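You operate a simulated robot arm through the tools that you are given. There is no shell and no other tool. Be economical: measure what you need, move in short steps, check, and stop when the job is done.

Carry out the task below with a simulated robot arm. There is one attempt and no reset: what you move stays moved.

TASK
Stack the film cassette that says "gold" from the workbench top on top of the film cassette labelled "matt". Then take the dirty filter and put it on the bed of the blue frame.
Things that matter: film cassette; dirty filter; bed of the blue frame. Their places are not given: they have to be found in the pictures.

It is judged by the outcome, as a careful person would: the job done as asked, and still so three seconds after it is handed in. It fails if anything else is knocked over, pushed out of place, dropped, spilled or broken.

THE ROBOT
A 6-joint arm with a two-finger parallel gripper, fixed in place. Base frame: the origin is at the foot of the arm, x ahead of it, y to its left, z up; the work surface is at about z = 800. Lengths are in mm, angles in rad, forces in N, time in s.
With the tool pointing down near the work surface it reaches from about 260 to 680 mm from the base axis. Its first joint turns from -1.152 to 1.152 rad. Payload 2.9 kg.
Tool frame: the origin (TCP) lies between the finger pads and is the grasp point; the fingertips stand 30 mm ahead of it; z points along the fingers, y is the line along which they close. The gripper opens to 110 mm. The fingers are 20 mm wide and 10 mm thick; the gripper's body (48 by 112 mm) begins 55 mm behind the TCP.
Orientation is told as [roll, pitch, yaw] about the base's x, y, z axes, in that order, counted from this pose: with the fingers straight down and closing along the base's y, the tool's x points along the base's -x, its y along +y and its z along -z.

THE INTERFACE
- The arm moves only by the tool nudge_tool. Its argument "increments" is a list of rows, each an object of numbers (a shift or turn left out is 0, a gripper value left out holds the last): "x", "y", "z": the shift along the base's x, y, z in units of 30 mm (1.0 is 30 mm); "wx", "wy", "wz": the turn, a rotation vector about the base's x, y, z in units of 8 degrees (1.0 is 8 degrees). In form: [{"x": .., "y": .., "z": .., "wx": .., "wy": .., "wz": ..}, ...]. A call has 1 to 10 rows; each row shifts and turns the commanded pose from where the row before left it. "hand" is the closure in counts, from 0 (fully open) to 255 (shut), set as the call begins (left out, the last holds). A call with a number of a shift or a turn outside -1 to 1 is refused whole. A row lasts 0.2 s, in which the tool goes at most 50 mm and 0.15 rad; a call with a longer step from one row to the next is refused whole, and so is a gripper value outside its range. A pose out of reach is approached as far as the arm can. The call stops where the force on the tool passes 40 N (or 10 N more than at its start, if that is more) or the arm is blocked; 0.2 s more then pass. The fingers move at their own pace (about 108 mm/s each) and stop on an object; they squeeze with about 20 N. The grip force told is the motor's: it shows also when the fingers shut on nothing. Time passes only in rows, and 0.2 s behind the last, so rows that do not move let the fingers close. It gives the time, the measured TCP pose, the force on the tool (base axes), the opening and the grip force at its end, in the units of the frame above (readings bear some noise), and new pictures: "show" is both (left out), scene, wrist or none.
- Cameras (640 x 400 px; columns grow to the right, rows downward): "scene" is fixed at [83.3, 422.9, 1386.3]; the picture's right is [-0.72, -0.70, 0.00], its down [-0.35, 0.36, -0.86] and it looks along [0.60, -0.62, -0.50] (base axes); focal length 329 px, centre (320, 200). "wrist" rides on the gripper at [-36, 0, -57] in the tool frame; the picture's right is [0.00, -1.00, 0.00], its down [0.97, 0.00, -0.24] and it looks along [0.24, 0.00, 0.97] (tool axes); focal length 218 px, centre (320, 200).
- point_at(camera, pixels): for up to 12 pixels [column, row] of the newest picture of that camera ("zoom" is the newest enlarged one), the place [x, y, z] in the base frame of the surface seen there, good to about 3 mm, but the place of the scene camera against the robot may be out by one fixed shift of up to 18 mm in any direction. No time passes.
- inspect(camera, box): a new picture of the part [left, top, right, bottom] of that camera's present view, enlarged. No time passes.
- finish_job(): hands the job in; it is judged then, once.

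Work in short steps. Measure before you move; look again where a grasp or a placing could have gone wrong, and mend it. You have 80 turns and 120 pictures in all, the two below and enlarged ones among them. Open the gripper and draw the arm clear of the work before you hand the job in, unless the task says otherwise; then end with one line.

The tools are called after ">>>" by a JSON object that holds its "op" and its "data". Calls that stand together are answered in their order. nudge_tool: Moves the arm, as the interface text tells. Its arguments: {"type":"object","properties":{"increments":{"type":"array"},"hand":{"type":"number"},"show":{"type":"string","enum":["both","scene","wrist","none"]}},"required":["increments"]} The other tools are called the same way: point_at (camera, pixels) gives the place of the surface under pixels of a picture; inspect (camera, box) takes an enlarged picture of a part of a camera's view; finish_job () hands the job in.

At the start:

```text
clock: 0.0
ee_pos: [526.9, -31.9, 1093.5]
tool_rot: [0.0, -0.001, 0.0]
contact_force: [0.3, -0.6, 0.1]
width: 110.1
grasp_force: 0.0
```

scene: 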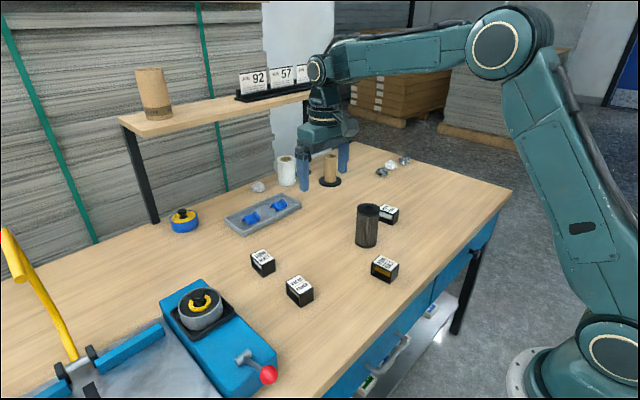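
wrist: 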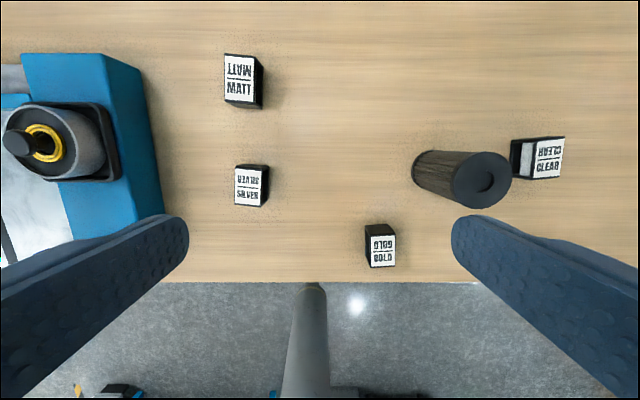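

I'll inspect the candidates first: the cassettes, the dark cylinder at scene (367,225), and the blue fixtures.

>>> {"op": "inspect", "data": {"camera": "scene", "box": [0, 220, 290, 400]}}

>>> {"op": "inspect", "data": {"camera": "scene", "box": [220, 140, 420, 310]}}

>>> {"op": "point_at", "data": {"camera": "wrist", "pixels": [[240, 80], [250, 186], [383, 245], [548, 158], [483, 180], [430, 170], [370, 234], [394, 234], [372, 265], [395, 265], [226, 60], [253, 104]]}}

```text
2.21 times, centred on (145, 310) of scene
```

zoom: 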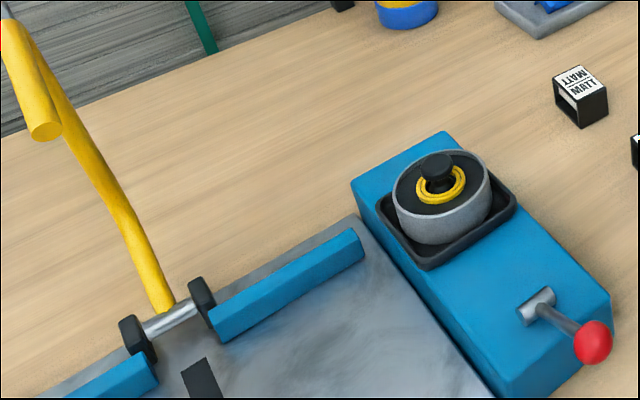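

```text
2.35 times, centred on (320, 225) of scene
```

zoom: 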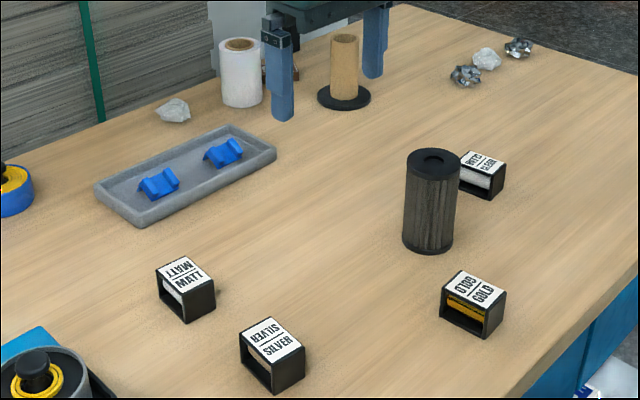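

```text
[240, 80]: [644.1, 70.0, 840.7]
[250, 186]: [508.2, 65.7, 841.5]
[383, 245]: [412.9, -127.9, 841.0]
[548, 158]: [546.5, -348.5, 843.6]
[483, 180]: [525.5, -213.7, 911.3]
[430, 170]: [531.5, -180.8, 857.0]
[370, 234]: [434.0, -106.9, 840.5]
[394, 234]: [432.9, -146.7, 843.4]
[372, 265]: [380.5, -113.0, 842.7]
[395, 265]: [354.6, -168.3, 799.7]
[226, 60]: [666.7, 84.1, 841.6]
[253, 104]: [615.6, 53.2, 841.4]
```

The cassette tops sit at z≈841. I'll move over to the left to see the blue fixture and its bed from above.

>>> {"op": "nudge_tool", "data": {"increments": [{"y": 1, "x": -0.3}, {"y": 1, "x": -0.3}, {"y": 1, "x": -0.3}, {"y": 1, "x": -0.3}, {"y": 1, "x": -0.3}, {"y": 1, "x": -0.3}, {"y": 1}, {"y": 1}, {"y": 1}, {"y": 1}]}}

```text
clock: 2.2
ee_pos: [472.4, 270.9, 1091.9]
tool_rot: [-0.002, 0.0, 0.0]
contact_force: [-0.6, 0.1, -0.3]
width: 110.1
grasp_force: 0.1
```

scene: 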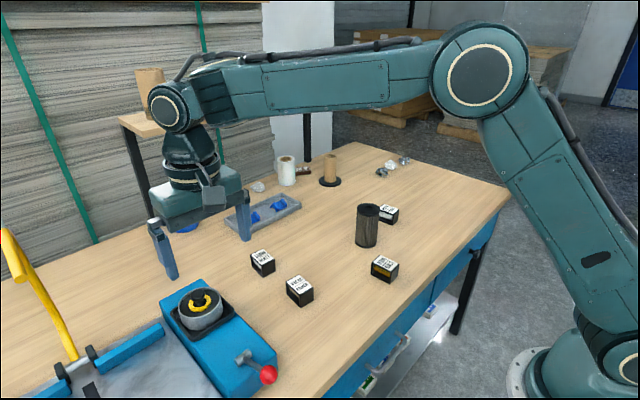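
wrist: 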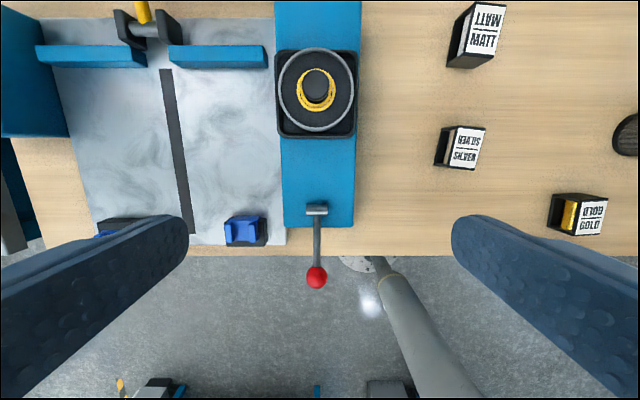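

The bed is the grey plate between the blue sides, with a dark strip at column ~178. Next I'll measure the bed, the bars and the blue block.

>>> {"op": "point_at", "data": {"camera": "wrist", "pixels": [[230, 130], [230, 180], [175, 130], [220, 65], [275, 130], [243, 230], [316, 90], [320, 180], [316, 210], [130, 130], [220, 45], [316, 277]]}}

>>> {"op": "inspect", "data": {"camera": "wrist", "box": [0, 0, 380, 260]}}

>>> {"op": "inspect", "data": {"camera": "wrist", "box": [420, 0, 640, 250]}}

>>> {"op": "point_at", "data": {"camera": "scene", "pixels": [[367, 209], [383, 262], [298, 284], [262, 256], [200, 296], [364, 245]]}}

```text
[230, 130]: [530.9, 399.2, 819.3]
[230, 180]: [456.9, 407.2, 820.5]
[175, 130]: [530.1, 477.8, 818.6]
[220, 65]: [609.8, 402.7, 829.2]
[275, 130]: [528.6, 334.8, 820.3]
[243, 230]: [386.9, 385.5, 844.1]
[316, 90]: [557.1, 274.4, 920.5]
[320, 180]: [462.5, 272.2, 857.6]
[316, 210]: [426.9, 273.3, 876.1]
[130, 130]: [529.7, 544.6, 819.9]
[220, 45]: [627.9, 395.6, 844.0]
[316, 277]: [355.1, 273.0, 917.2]
```

```text
1.54 times, centred on (190, 130) of wrist
```

zoom: 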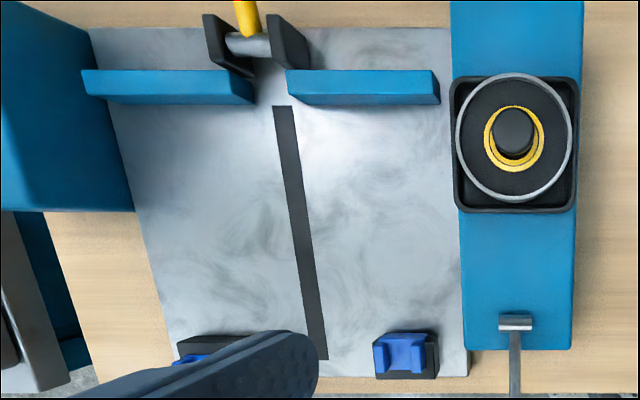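

```text
1.60 times, centred on (530, 125) of wrist
```

zoom: 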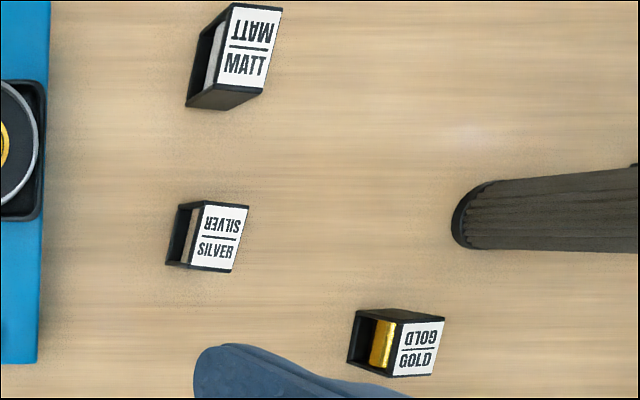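

```text
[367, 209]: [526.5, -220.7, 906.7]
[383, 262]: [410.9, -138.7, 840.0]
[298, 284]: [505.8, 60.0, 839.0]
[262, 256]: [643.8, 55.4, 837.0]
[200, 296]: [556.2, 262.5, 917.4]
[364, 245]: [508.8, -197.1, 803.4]
```

Gold is at about (408,-128) and matt at about (643,70). The cassettes' open ends face ±y, so I'll grip along x with the tool turned −90°. I'll move high over gold while turning.

>>> {"op": "nudge_tool", "data": {"increments": [{"y": -1, "x": -0.2, "wz": -1}, {"y": -1, "x": -0.2, "wz": -1}, {"y": -1, "x": -0.2, "wz": -1}, {"y": -1, "x": -0.2, "wz": -1}, {"y": -1, "x": -0.2, "wz": -1}, {"y": -1, "x": -0.2, "wz": -1}, {"y": -1, "x": -0.2, "wz": -1}, {"y": -1, "x": -0.2, "wz": -1}, {"y": -1, "x": -0.2, "wz": -1}, {"y": -1, "x": -0.2, "wz": -1}], "show": "none"}}

>>> {"op": "nudge_tool", "data": {"increments": [{"y": -1, "wz": -1}, {"y": -1, "wz": -0.25, "z": -1}, {"y": -1, "z": -1}, {"y": -0.3, "z": -1}, {"z": -1}]}}

```text
clock: 4.4
ee_pos: [413.0, -32.3, 1090.9]
tool_rot: [0.001, 0.0, -1.398]
contact_force: [0.1, 0.7, -0.8]
width: 109.8
grasp_force: 0.1
```

```text
clock: 5.6
ee_pos: [413.0, -130.9, 973.3]
tool_rot: [-0.001, 0.0, -1.572]
contact_force: [-0.6, -0.2, 0.7]
width: 110.1
grasp_force: 0.0
```

scene: 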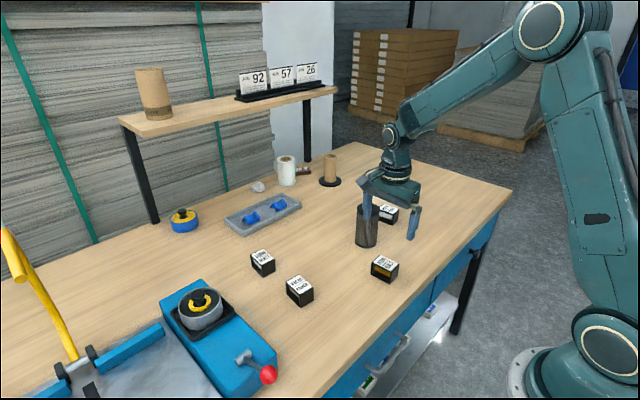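
wrist: 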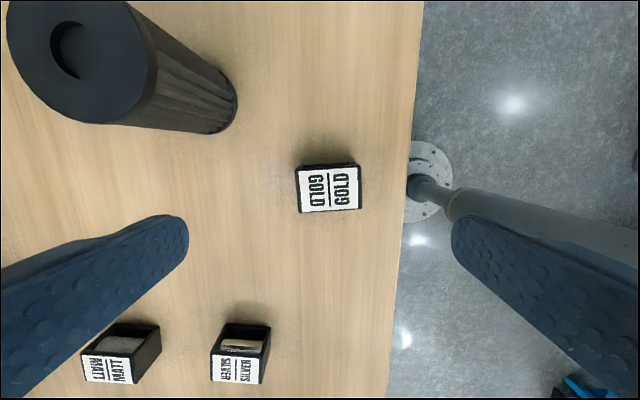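

Gold's label spans about (296–361, 167–212). I'll measure its corners and those of matt.

>>> {"op": "point_at", "data": {"camera": "wrist", "pixels": [[298, 172], [359, 168], [303, 211], [359, 207], [329, 190], [330, 163], [84, 358], [131, 357], [88, 381], [131, 382]]}}

>>> {"op": "inspect", "data": {"camera": "wrist", "box": [260, 130, 400, 230]}}

```text
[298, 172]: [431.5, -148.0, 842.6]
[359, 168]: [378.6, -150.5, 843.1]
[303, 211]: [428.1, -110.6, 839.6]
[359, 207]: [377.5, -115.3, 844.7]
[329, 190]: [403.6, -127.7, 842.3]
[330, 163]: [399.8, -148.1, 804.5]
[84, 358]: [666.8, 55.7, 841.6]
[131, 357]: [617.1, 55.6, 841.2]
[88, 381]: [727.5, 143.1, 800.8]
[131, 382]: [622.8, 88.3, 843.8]
```

```text
4.00 times, centred on (330, 180) of wrist
```

zoom: 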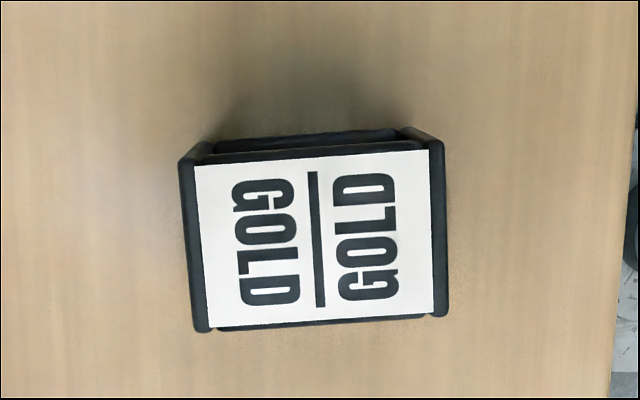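

Gold is centred at about (403.5,-128.5) with a yaw of +4°. I'll align and descend, with the fingertips ending at z≈815.

>>> {"op": "nudge_tool", "data": {"increments": [{"x": -0.32, "y": 0.08, "wz": 0.5, "z": -0.5}, {"z": -1}, {"z": -1}, {"z": -1}, {"z": -0.75}, {}]}}

```text
clock: 7.0
ee_pos: [403.7, -131.5, 845.9]
tool_rot: [0.001, -0.001, -1.501]
contact_force: [1.1, 0.3, -0.5]
width: 110.0
grasp_force: 0.0
```

scene: 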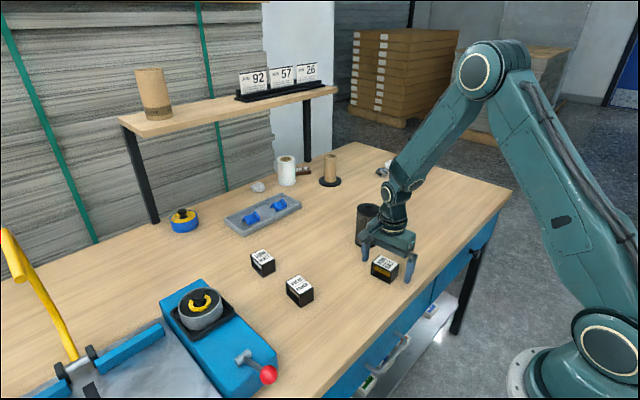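
wrist: 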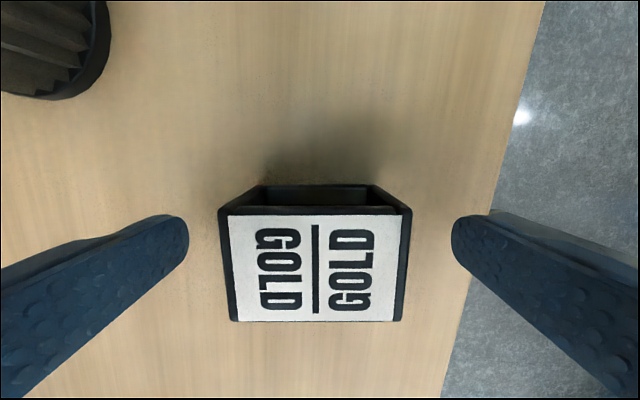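

Gold sits centred between the fingers, so I'll close on it.

>>> {"op": "nudge_tool", "data": {"increments": [{}, {}, {}, {}], "hand": 255, "show": "none"}}

>>> {"op": "nudge_tool", "data": {"increments": [{"z": 0.5}, {"z": 1}, {"z": 1}, {"z": 1}, {"z": 0.5}], "show": "wrist"}}

```text
clock: 8.0
ee_pos: [403.0, -132.7, 845.2]
tool_rot: [0.0, -0.001, -1.5]
contact_force: [0.1, 0.4, -0.4]
width: 57.6
grasp_force: 20.1
```

```text
clock: 9.2
ee_pos: [402.5, -128.1, 966.5]
tool_rot: [-0.001, 0.0, -1.502]
contact_force: [0.1, 0.4, -1.3]
width: 57.5
grasp_force: 20.4
```

wrist: 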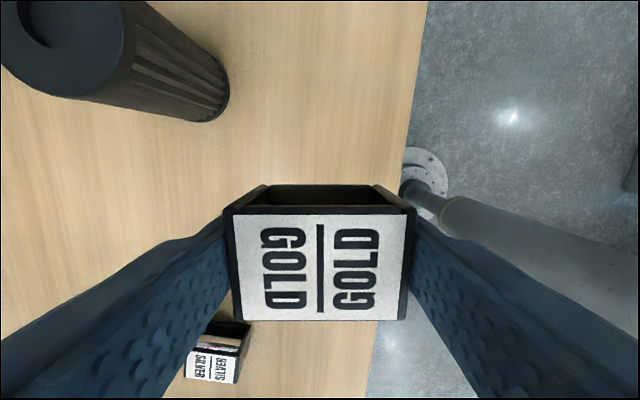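

Gold is held at 57.5 mm. I'll move past matt so that it shows in the upper part of the wrist view.

>>> {"op": "nudge_tool", "data": {"increments": [{"x": 0.88, "y": 0.98}, {"x": 0.88, "y": 0.98}, {"x": 0.88, "y": 0.98}, {"x": 0.88, "y": 0.98}, {"x": 0.88, "y": 0.98}, {"x": 0.88, "y": 0.98}, {"x": 0.88, "y": 0.98}, {"x": 0.88, "y": 0.98}, {"x": 0.98, "y": 0.98}, {}]}}

```text
clock: 11.4
ee_pos: [644.2, 135.0, 963.2]
tool_rot: [-0.002, 0.001, -1.501]
contact_force: [-0.2, 0.6, -1.1]
width: 57.7
grasp_force: 19.9
```

scene: 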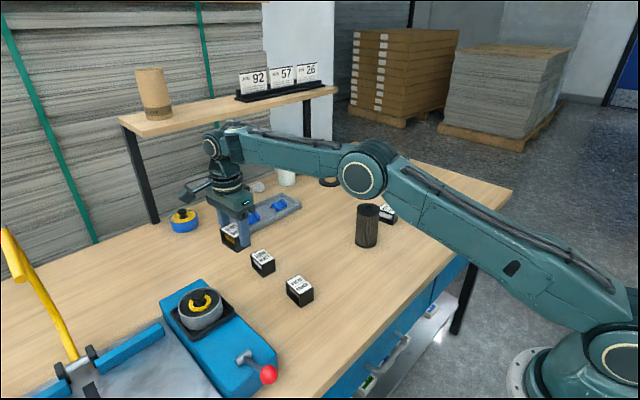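
wrist: 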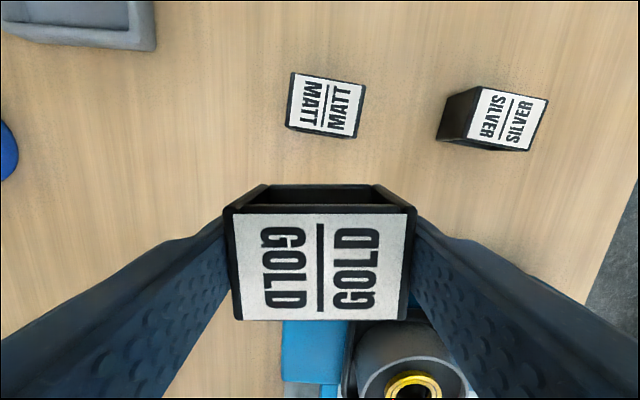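

Matt is clearly visible at about (327,105). I'll measure its corners and enlarge it.

>>> {"op": "point_at", "data": {"camera": "wrist", "pixels": [[296, 76], [362, 85], [291, 125], [354, 136], [327, 105], [260, 230], [375, 230], [260, 305], [375, 305], [320, 265]]}}

>>> {"op": "inspect", "data": {"camera": "wrist", "box": [257, 55, 397, 155]}}

```text
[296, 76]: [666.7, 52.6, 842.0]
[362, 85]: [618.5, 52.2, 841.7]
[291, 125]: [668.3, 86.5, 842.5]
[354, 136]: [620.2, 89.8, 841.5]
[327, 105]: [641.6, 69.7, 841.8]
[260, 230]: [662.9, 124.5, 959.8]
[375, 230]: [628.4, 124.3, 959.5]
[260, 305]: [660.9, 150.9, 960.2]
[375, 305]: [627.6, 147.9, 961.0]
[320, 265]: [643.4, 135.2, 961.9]
```

```text
4.00 times, centred on (327, 105) of wrist
```

zoom: 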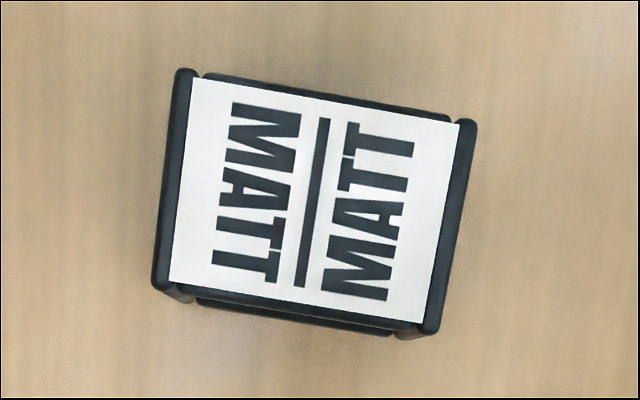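

Matt is centred at (643.4,70.3) and turned about −9° relative to the tool. I'll move over it, turn, and come partway down.

>>> {"op": "nudge_tool", "data": {"increments": [{"y": -0.75, "wz": -0.4}, {"y": -0.75, "wz": -0.4}, {"y": -0.65, "wz": -0.33}, {"z": -1}, {"z": -0.7}, {}]}}

>>> {"op": "inspect", "data": {"camera": "scene", "box": [205, 190, 325, 310]}}

```text
clock: 12.8
ee_pos: [643.0, 69.5, 913.0]
tool_rot: [0.0, 0.0, -1.656]
contact_force: [-0.5, -0.4, -1.5]
width: 57.4
grasp_force: 19.6
```

scene: 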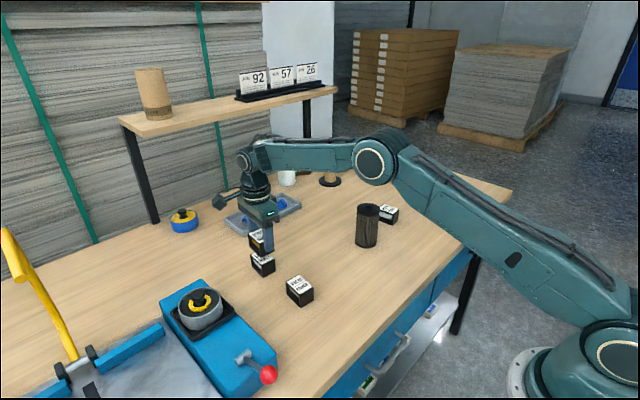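
wrist: 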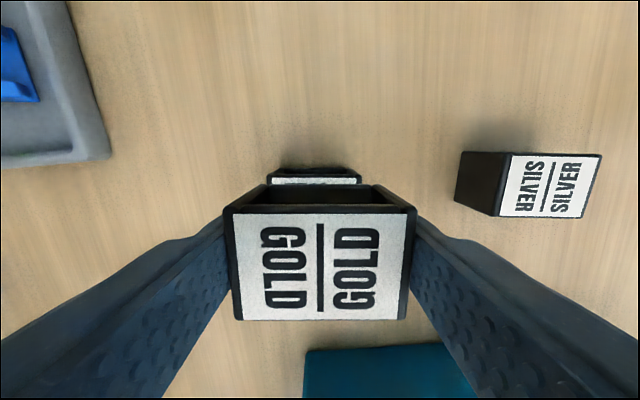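

```text
3.33 times, centred on (265, 250) of scene
```

zoom: 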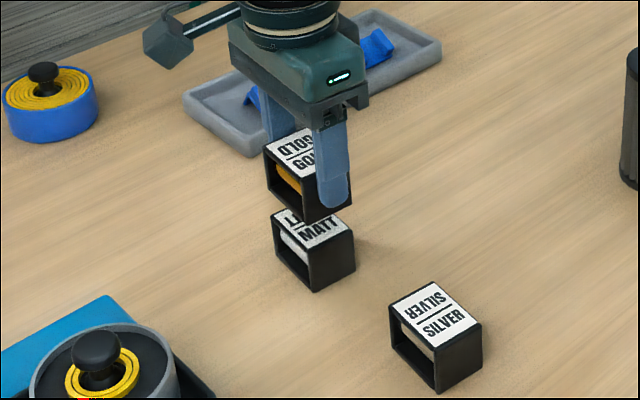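

The yaw matches. Matt's centre column is 314 against gold's 319, so matt lies about 3 mm further in +x. I'll check y at matt's visible back edge.

>>> {"op": "inspect", "data": {"camera": "wrist", "box": [220, 150, 420, 275]}}

>>> {"op": "point_at", "data": {"camera": "wrist", "pixels": [[314, 178], [314, 182], [272, 181], [356, 181], [300, 217], [340, 217], [226, 212], [414, 212]]}}

```text
3.20 times, centred on (320, 212) of wrist
```

zoom: 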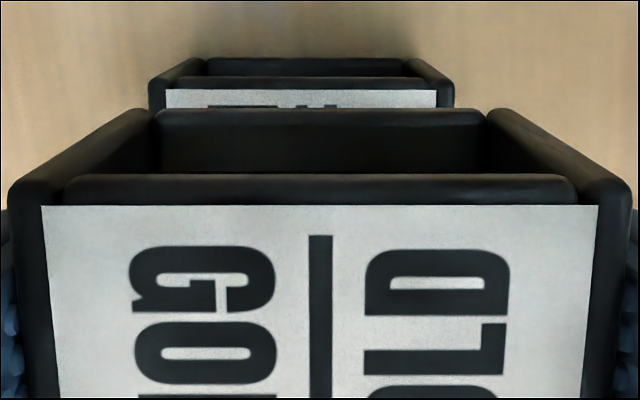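

```text
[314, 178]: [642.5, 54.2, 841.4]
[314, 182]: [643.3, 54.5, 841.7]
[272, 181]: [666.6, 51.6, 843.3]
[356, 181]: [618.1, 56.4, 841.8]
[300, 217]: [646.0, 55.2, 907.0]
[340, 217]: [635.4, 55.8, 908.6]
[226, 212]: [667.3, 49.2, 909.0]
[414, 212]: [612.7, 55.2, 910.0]
```

y agrees to within about 1 mm. I'll shift +2.7 mm in x and lower gently.

>>> {"op": "nudge_tool", "data": {"increments": [{"x": 0.09}, {"z": -0.35}, {"z": -0.3}, {"z": -0.1}, {}]}}

>>> {"op": "inspect", "data": {"camera": "scene", "box": [220, 205, 310, 295]}}

```text
clock: 14.0
ee_pos: [646.6, 70.1, 890.3]
tool_rot: [-0.001, 0.0, -1.658]
contact_force: [0.6, 0.2, -1.4]
width: 57.8
grasp_force: 19.9
```

scene: 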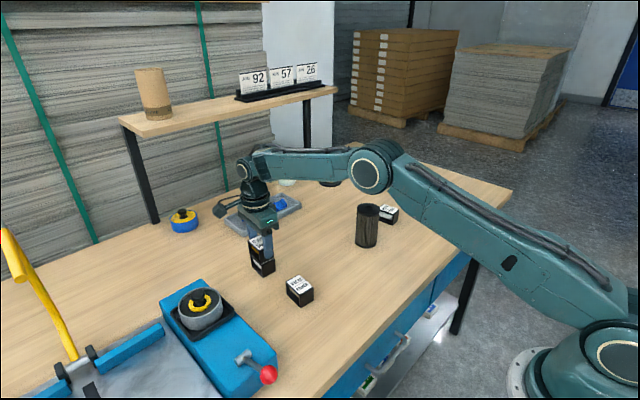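
wrist: 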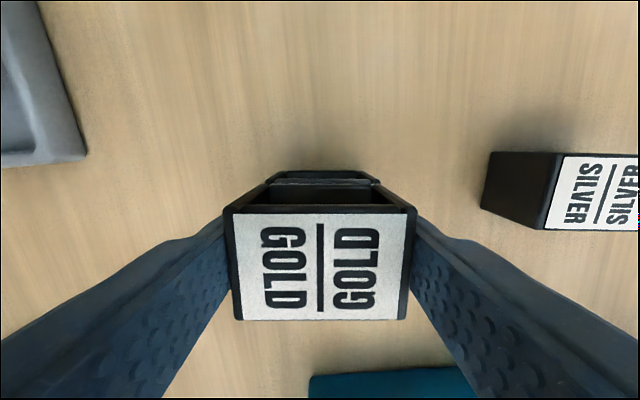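

```text
4.44 times, centred on (265, 250) of scene
```

zoom: 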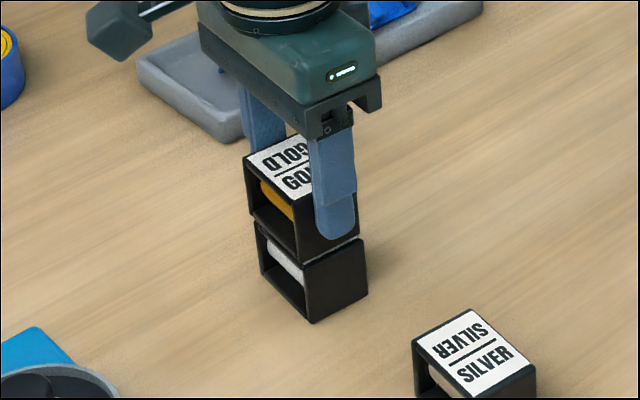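

A small gap is left, so I'll lower in 1 mm steps and watch the force.

>>> {"op": "nudge_tool", "data": {"increments": [{"z": -0.04}, {"z": -0.04}, {}], "show": "none"}}

```text
clock: 14.8
ee_pos: [645.6, 68.4, 889.0]
tool_rot: [0.0, 0.001, -1.657]
contact_force: [1.0, -0.6, -0.6]
width: 57.8
grasp_force: 20.1
```

>>> {"op": "nudge_tool", "data": {"increments": [{"z": -0.04}, {"z": -0.03}, {}], "show": "none"}}

```text
clock: 15.6
ee_pos: [646.1, 70.3, 887.4]
tool_rot: [0.0, 0.001, -1.659]
contact_force: [1.1, -0.8, -0.1]
width: 57.5
grasp_force: 19.7
```

>>> {"op": "nudge_tool", "data": {"increments": [{"z": -0.03}, {"z": -0.03}, {}], "show": "wrist"}}

>>> {"op": "inspect", "data": {"camera": "scene", "box": [220, 205, 310, 295]}}

```text
clock: 16.4
ee_pos: [645.9, 70.8, 887.4]
tool_rot: [0.003, 0.0, -1.659]
contact_force: [-4.0, 1.4, 17.7]
width: 57.7
grasp_force: 20.0
```

wrist: 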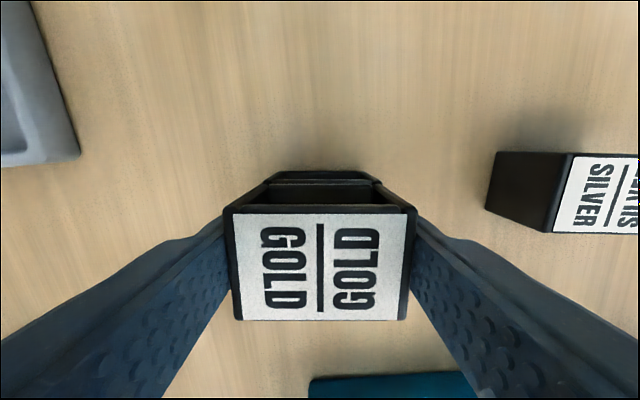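

```text
4.44 times, centred on (265, 250) of scene
```

zoom: 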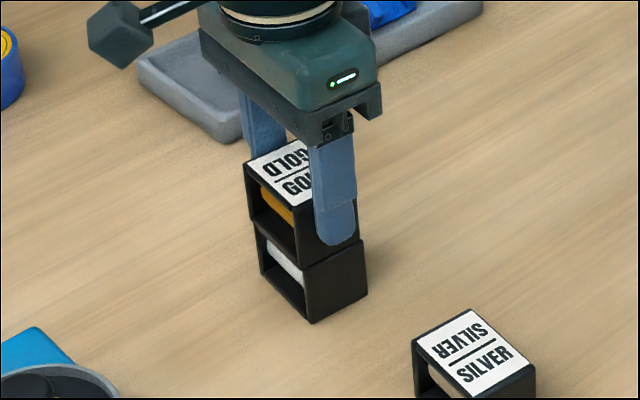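

It's seated, with 18 N of contact force. I'll relieve about 1 mm, open, and rise.

>>> {"op": "nudge_tool", "data": {"increments": [{"z": 0.03}, {}], "show": "none"}}

>>> {"op": "nudge_tool", "data": {"increments": [{}, {}, {}, {"z": 0.5}, {"z": 1}, {"z": 1}, {"z": 1}, {}], "hand": 0}}

>>> {"op": "inspect", "data": {"camera": "scene", "box": [220, 205, 310, 295]}}

```text
clock: 17.0
ee_pos: [647.4, 70.6, 886.5]
tool_rot: [0.001, 0.001, -1.657]
contact_force: [-0.7, 1.0, 15.2]
width: 57.6
grasp_force: 19.5
```

```text
clock: 18.8
ee_pos: [646.0, 69.9, 990.5]
tool_rot: [0.001, 0.0, -1.657]
contact_force: [-1.3, 1.0, -0.3]
width: 110.0
grasp_force: 0.1
```

scene: 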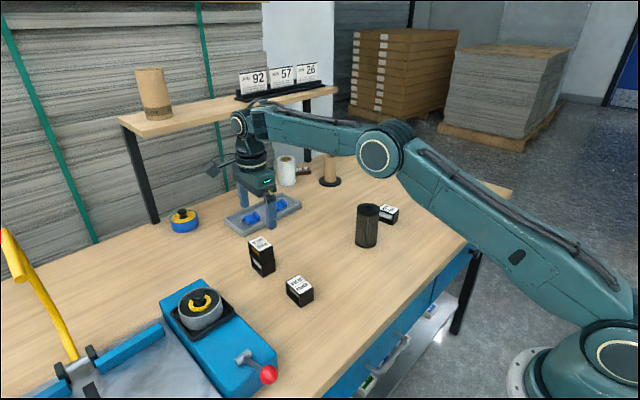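
wrist: 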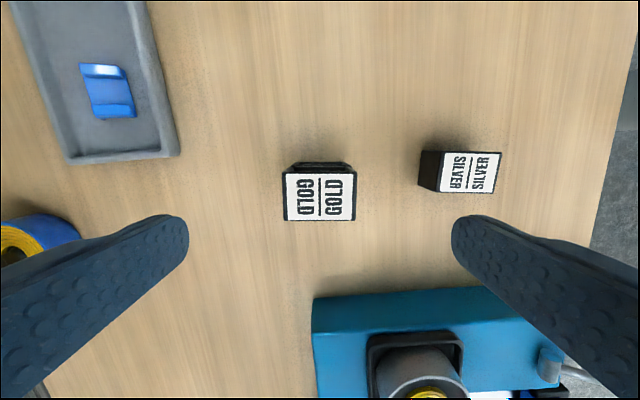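

```text
4.44 times, centred on (265, 250) of scene
```

zoom: 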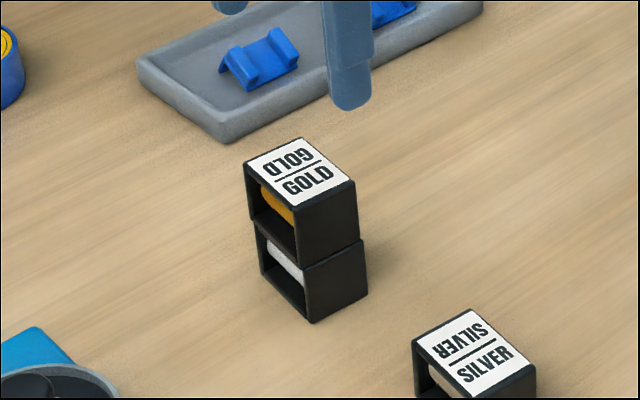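

The stack is good. Next is the dirty filter, the dark pleated cylinder at about (526,-214) with its top at z≈910; I'll move above it.

>>> {"op": "nudge_tool", "data": {"increments": [{"x": -0.4, "y": -0.95, "z": 0.5, "wz": 0.6}, {"x": -0.4, "y": -0.95, "z": 0.5}, {"x": -0.4, "y": -0.95}, {"x": -0.4, "y": -0.95}, {"x": -0.4, "y": -0.95}, {"x": -0.4, "y": -0.95}, {"x": -0.4, "y": -0.95}, {"x": -0.4, "y": -0.95}, {"x": -0.4, "y": -0.95}, {"x": -0.4, "y": -0.9}]}}

>>> {"op": "point_at", "data": {"camera": "scene", "pixels": [[75, 345], [40, 290], [12, 245], [92, 355]]}}

```text
clock: 21.0
ee_pos: [527.2, -214.9, 1021.7]
tool_rot: [0.001, 0.001, -1.575]
contact_force: [0.4, 1.3, -0.2]
width: 110.1
grasp_force: 0.1
```

scene: 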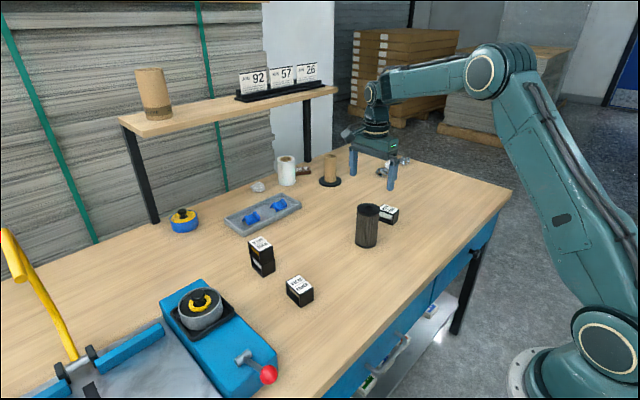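
wrist: 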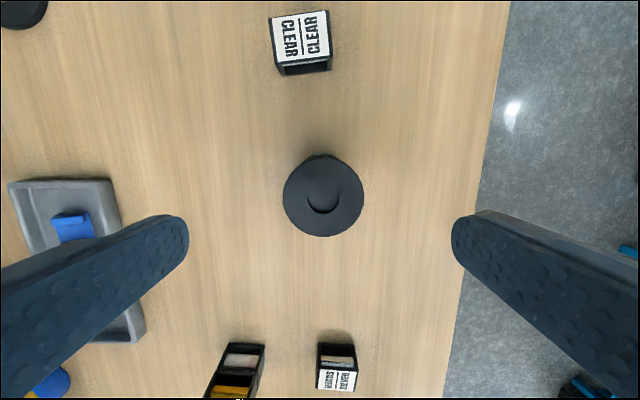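

```text
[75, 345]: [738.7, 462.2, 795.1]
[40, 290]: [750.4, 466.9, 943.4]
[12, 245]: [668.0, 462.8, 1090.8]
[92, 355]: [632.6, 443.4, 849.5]
```

The filter is directly below, with its top disc at (323,195). I'll measure it, and check the lever's reach near the bed.

>>> {"op": "point_at", "data": {"camera": "wrist", "pixels": [[285, 197], [362, 197], [323, 160], [323, 233], [305, 180], [345, 215], [300, 48]]}}

>>> {"op": "inspect", "data": {"camera": "scene", "box": [0, 210, 130, 400]}}

>>> {"op": "point_at", "data": {"camera": "scene", "pixels": [[6, 235], [14, 262], [18, 278], [22, 255]]}}

>>> {"op": "inspect", "data": {"camera": "wrist", "box": [243, 145, 403, 245]}}

```text
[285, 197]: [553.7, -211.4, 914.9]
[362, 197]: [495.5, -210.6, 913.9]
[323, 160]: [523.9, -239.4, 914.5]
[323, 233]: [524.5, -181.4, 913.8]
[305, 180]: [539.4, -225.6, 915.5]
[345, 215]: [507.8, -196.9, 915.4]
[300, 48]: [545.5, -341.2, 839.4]
```

```text
2.11 times, centred on (65, 305) of scene
```

zoom: 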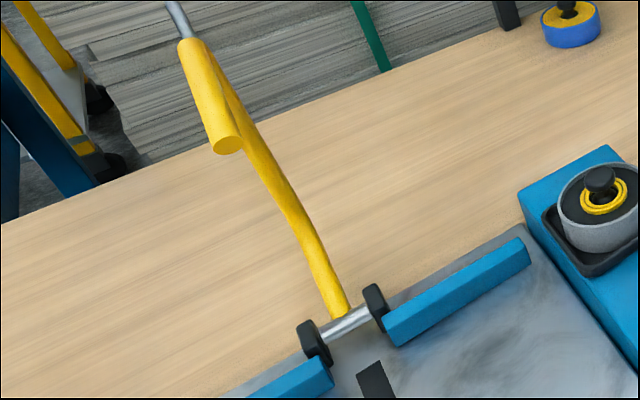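

```text
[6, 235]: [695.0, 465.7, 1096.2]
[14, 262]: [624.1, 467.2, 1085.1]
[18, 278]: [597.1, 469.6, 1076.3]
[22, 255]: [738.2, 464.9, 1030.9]
```

```text
4.00 times, centred on (323, 195) of wrist
```

zoom: 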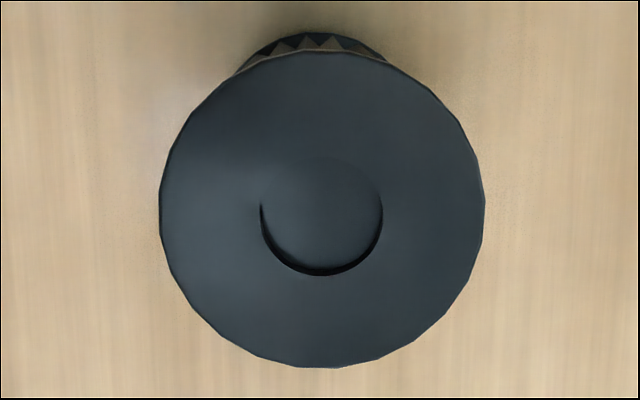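

The filter's axis is at (524.6,-210.4), its diameter about 62 and its top at z 914. The lever grip ends at about (597,468,1076), which I'll stay clear of. I'll descend to TCP z≈880.

>>> {"op": "nudge_tool", "data": {"increments": [{"x": -0.09, "y": 0.15}, {"z": -1}, {"z": -1}, {"z": -1}, {"z": -1}, {"z": -0.7}, {}]}}

```text
clock: 22.6
ee_pos: [521.7, -208.3, 879.1]
tool_rot: [0.0, 0.0, -1.575]
contact_force: [0.7, 0.4, 0.2]
width: 109.9
grasp_force: 0.0
```

scene: 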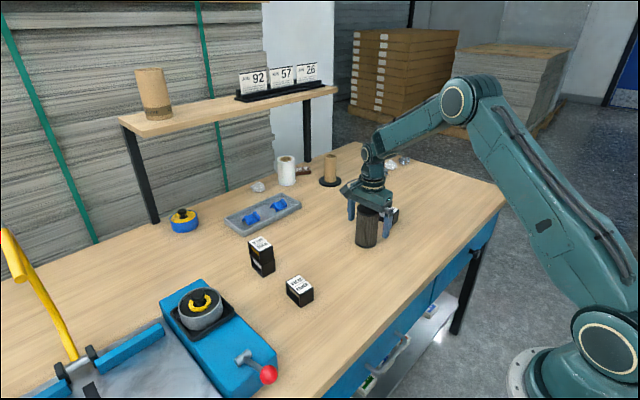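
wrist: 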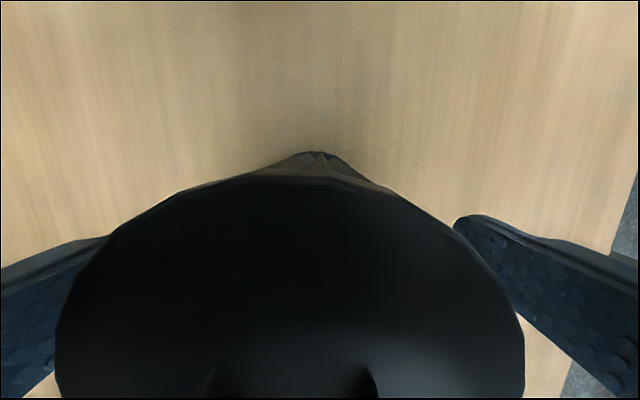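

The filter sits about 3 mm to +x of centre. I'll nudge the tool over and close.

>>> {"op": "nudge_tool", "data": {"increments": [{"x": 0.11, "y": -0.05}, {}], "show": "none"}}

>>> {"op": "nudge_tool", "data": {"increments": [{}, {}, {}, {}], "hand": 255}}

```text
clock: 23.2
ee_pos: [524.9, -210.3, 880.4]
tool_rot: [0.0, 0.001, -1.574]
contact_force: [0.9, 0.3, 0.5]
width: 109.9
grasp_force: 0.1
```

```text
clock: 24.2
ee_pos: [524.6, -209.9, 880.0]
tool_rot: [0.001, -0.001, -1.575]
contact_force: [0.3, -0.8, -0.2]
width: 63.1
grasp_force: 20.0
```

scene: 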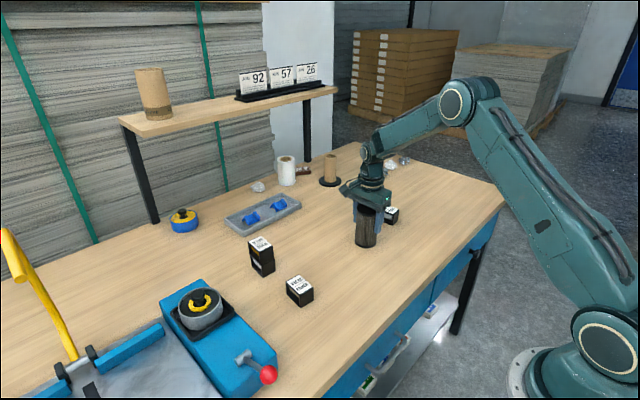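
wrist: 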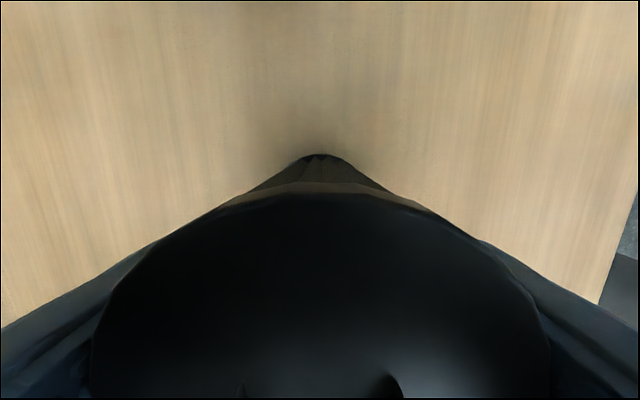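

The filter is gripped at 63 mm. I'll lift it 180 mm, so its bottom is at z≈980, then carry it left while turning back to yaw 0.

>>> {"op": "nudge_tool", "data": {"increments": [{"z": 0.5}, {"z": 1}, {"z": 1}, {"z": 1}, {"z": 1}, {"z": 1}, {"z": 0.5}, {}]}}

>>> {"op": "nudge_tool", "data": {"increments": [{"y": 0.8, "x": -0.1, "wz": 0.8}, {"y": 1, "x": -0.1, "wz": 0.8}, {"y": 1, "x": -0.1, "wz": 0.8}, {"y": 1, "x": -0.1, "wz": 0.8}, {"y": 1, "x": -0.1, "wz": 0.8}, {"y": 1, "x": -0.1, "wz": 0.8}, {"y": 1, "x": -0.1, "wz": 0.8}, {"y": 1, "x": -0.1, "wz": 0.8}, {"y": 1, "x": -0.1, "wz": 0.8}, {"y": 1, "x": -0.1, "wz": 0.8}]}}

```text
clock: 26.0
ee_pos: [526.8, -209.0, 1061.8]
tool_rot: [0.001, 0.001, -1.575]
contact_force: [-0.3, 0.5, -0.6]
width: 63.0
grasp_force: 20.1
```

scene: 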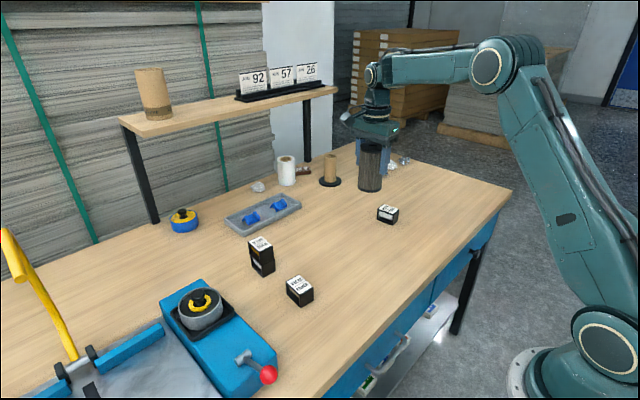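
wrist: 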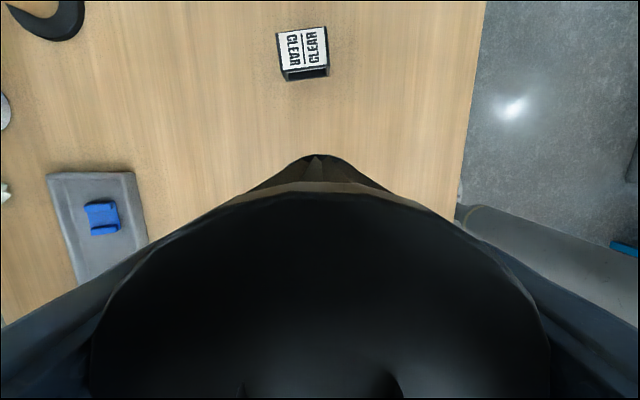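

```text
clock: 28.2
ee_pos: [498.3, 83.5, 1059.6]
tool_rot: [0.002, -0.001, -0.456]
contact_force: [0.1, 0.7, -1.1]
width: 62.9
grasp_force: 20.0
```

scene: 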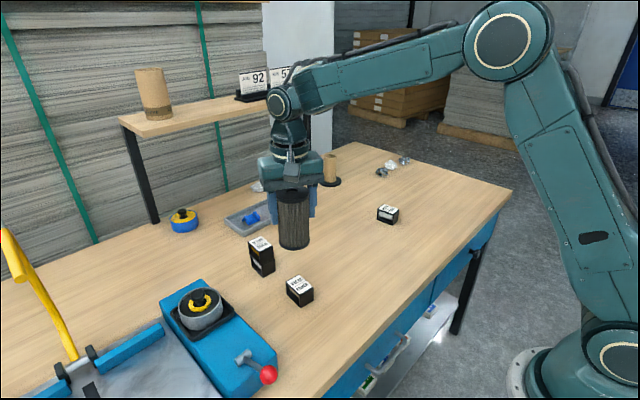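
wrist: 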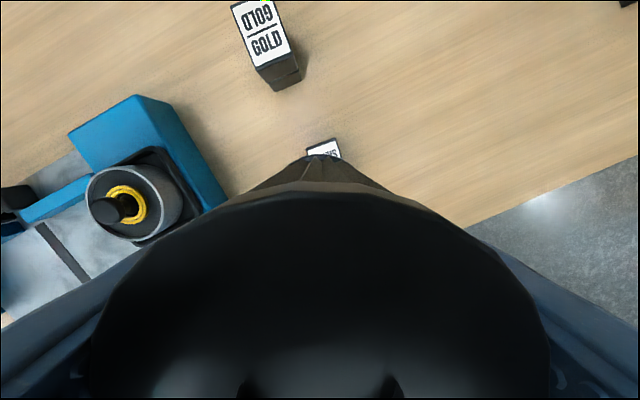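

All is stable. I'll continue to y≈400 and finish the turn.

>>> {"op": "nudge_tool", "data": {"increments": [{"y": 1, "wz": 0.5}, {"y": 1, "wz": 0.5}, {"y": 1, "wz": 0.5}, {"y": 1, "wz": 0.5}, {"y": 1, "wz": 0.5}, {"y": 1, "wz": 0.5}, {"y": 1, "wz": 0.25}, {"y": 1}, {"y": 1}, {"y": 1}], "show": "none"}}

>>> {"op": "nudge_tool", "data": {"increments": [{"y": 0.6, "x": -0.2}, {"z": -1}, {"z": -1}, {}]}}

```text
clock: 30.4
ee_pos: [497.4, 383.4, 1062.4]
tool_rot: [0.001, 0.0, -0.004]
contact_force: [0.5, -0.2, -1.4]
width: 63.3
grasp_force: 19.5
```

```text
clock: 31.4
ee_pos: [488.6, 403.9, 1001.9]
tool_rot: [0.001, -0.001, -0.003]
contact_force: [0.9, -0.2, -0.1]
width: 63.3
grasp_force: 19.6
```

scene: 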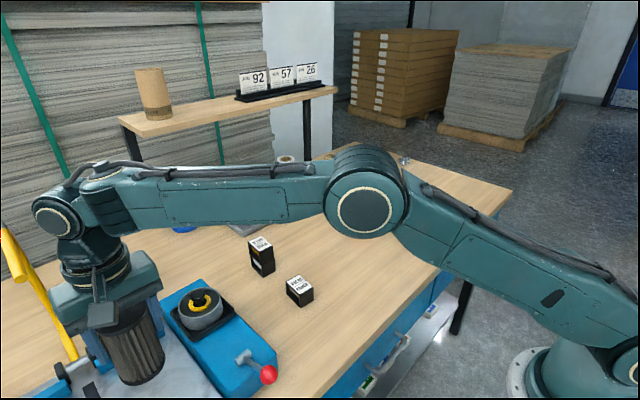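
wrist: 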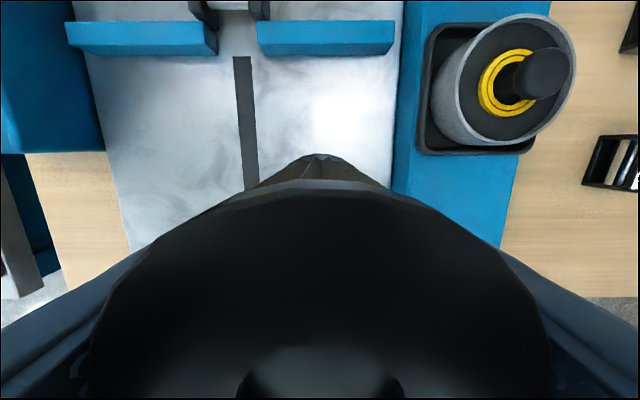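

The filter is over the right half of the bed, clear of the strip, the bars and the blue block. I'll lower it to just above the bed.

>>> {"op": "nudge_tool", "data": {"increments": [{"z": -1}, {"z": -1}, {"z": -0.8}, {"z": -0.4}, {}]}}

>>> {"op": "inspect", "data": {"camera": "scene", "box": [20, 240, 260, 400]}}

```text
clock: 32.6
ee_pos: [489.2, 402.4, 904.8]
tool_rot: [-0.001, -0.001, -0.005]
contact_force: [0.0, -0.4, -0.6]
width: 63.1
grasp_force: 20.1
```

scene: 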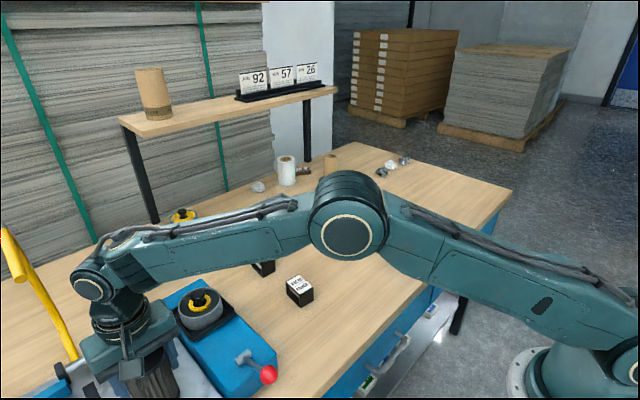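
wrist: 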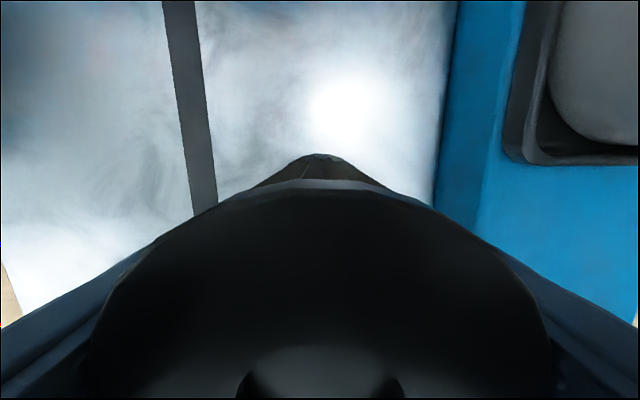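

```text
2.50 times, centred on (140, 320) of scene
```

zoom: 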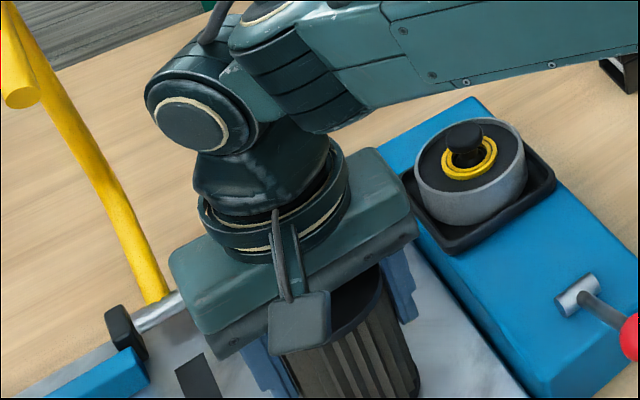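

It's a few mm above the bed. I'll lower in 1 mm steps until contact.

>>> {"op": "nudge_tool", "data": {"increments": [{"z": -0.05}, {"z": -0.04}, {"z": -0.03}, {}], "show": "none"}}

```text
clock: 33.6
ee_pos: [491.2, 402.4, 900.9]
tool_rot: [0.001, 0.0, -0.005]
contact_force: [0.4, -0.1, -1.8]
width: 63.2
grasp_force: 20.4
```

>>> {"op": "nudge_tool", "data": {"increments": [{"z": -0.03}, {"z": -0.03}, {}], "show": "none"}}

```text
clock: 34.4
ee_pos: [491.1, 402.3, 900.3]
tool_rot: [-0.001, -0.002, -0.002]
contact_force: [-2.6, -0.9, 5.2]
width: 63.3
grasp_force: 19.3
```

There's contact at 5 N. I'll open and rise straight up.

>>> {"op": "nudge_tool", "data": {"increments": [{}, {}, {}, {"z": 0.5}, {"z": 1}, {"z": 1}, {"z": 1}, {"z": 1}, {}], "hand": 0}}

```text
clock: 36.4
ee_pos: [493.8, 403.2, 1033.4]
tool_rot: [0.001, 0.0, -0.003]
contact_force: [0.0, 0.2, 0.1]
width: 110.1
grasp_force: 0.1
```

scene: 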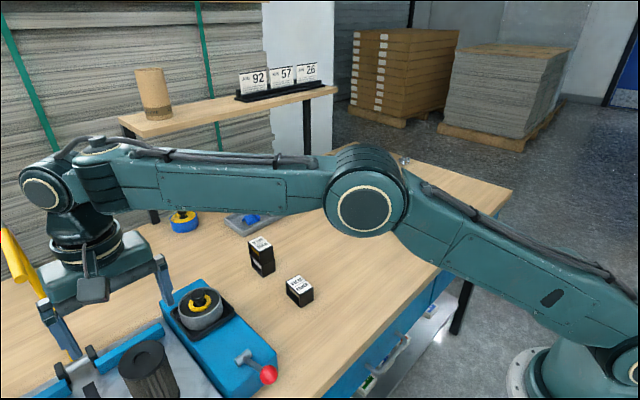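
wrist: 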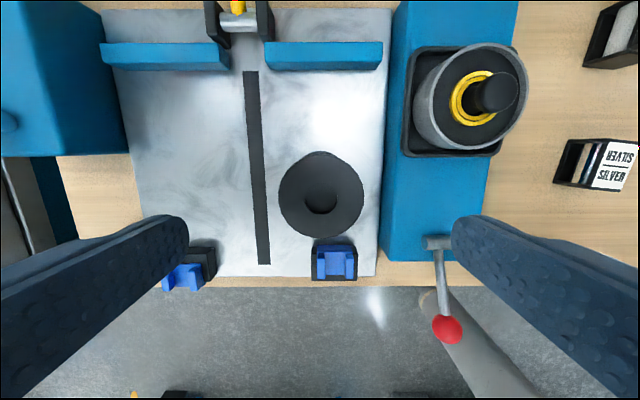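

The filter stands upright on the bed. I'll draw the arm away to the right, keeping clear of the lever.

>>> {"op": "nudge_tool", "data": {"increments": [{"y": -0.5, "x": -0.3, "z": 0.5}, {"y": -1, "z": 0.5}, {"y": -1, "z": 0.5}, {"y": -1}, {"y": -1}, {"y": -1}, {"y": -1}, {"y": -1}, {"y": -1}, {"y": -1}], "show": "none"}}

>>> {"op": "nudge_tool", "data": {"increments": [{"y": -1}, {"y": -1}, {"y": -1}, {"y": -1}, {"y": -1}, {"y": -1}, {}]}}

>>> {"op": "inspect", "data": {"camera": "scene", "box": [20, 200, 340, 400]}}

```text
clock: 38.6
ee_pos: [482.7, 115.3, 1079.2]
tool_rot: [0.001, 0.001, -0.003]
contact_force: [0.7, -0.4, -0.1]
width: 110.0
grasp_force: 0.0
```

```text
clock: 40.2
ee_pos: [484.4, -63.0, 1080.1]
tool_rot: [0.0, 0.0, -0.005]
contact_force: [-0.4, 0.3, 0.4]
width: 109.9
grasp_force: 0.0
```

scene: 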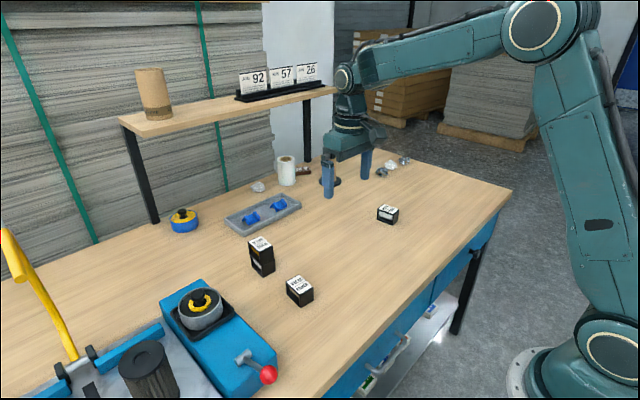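
wrist: 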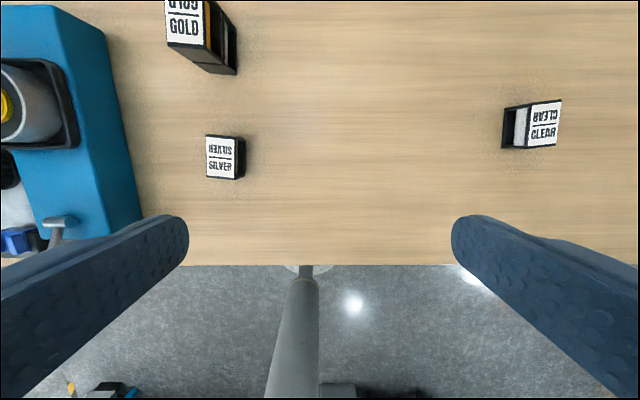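

```text
2.00 times, centred on (180, 300) of scene
```

zoom: 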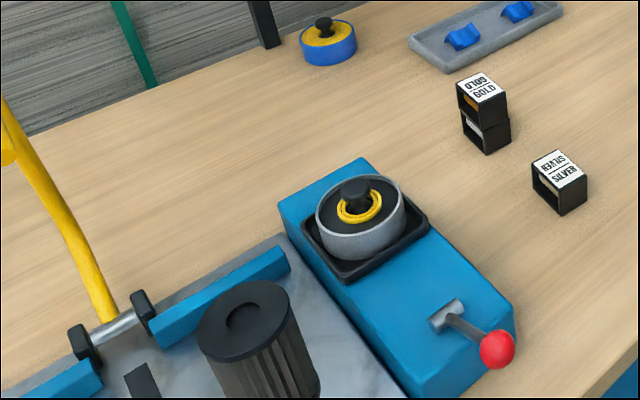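

Gold is stacked on matt, the filter stands on the bed, and the arm is clear with the gripper open, so I'm handing in.

>>> {"op": "finish_job", "data": {}}

```text
The job is handed in.
```

The "gold" cassette is stacked on the "matt" cassette, the dirty filter stands upright on the bed of the blue frame, and the pictures showed nothing else disturbed when I handed the job in.
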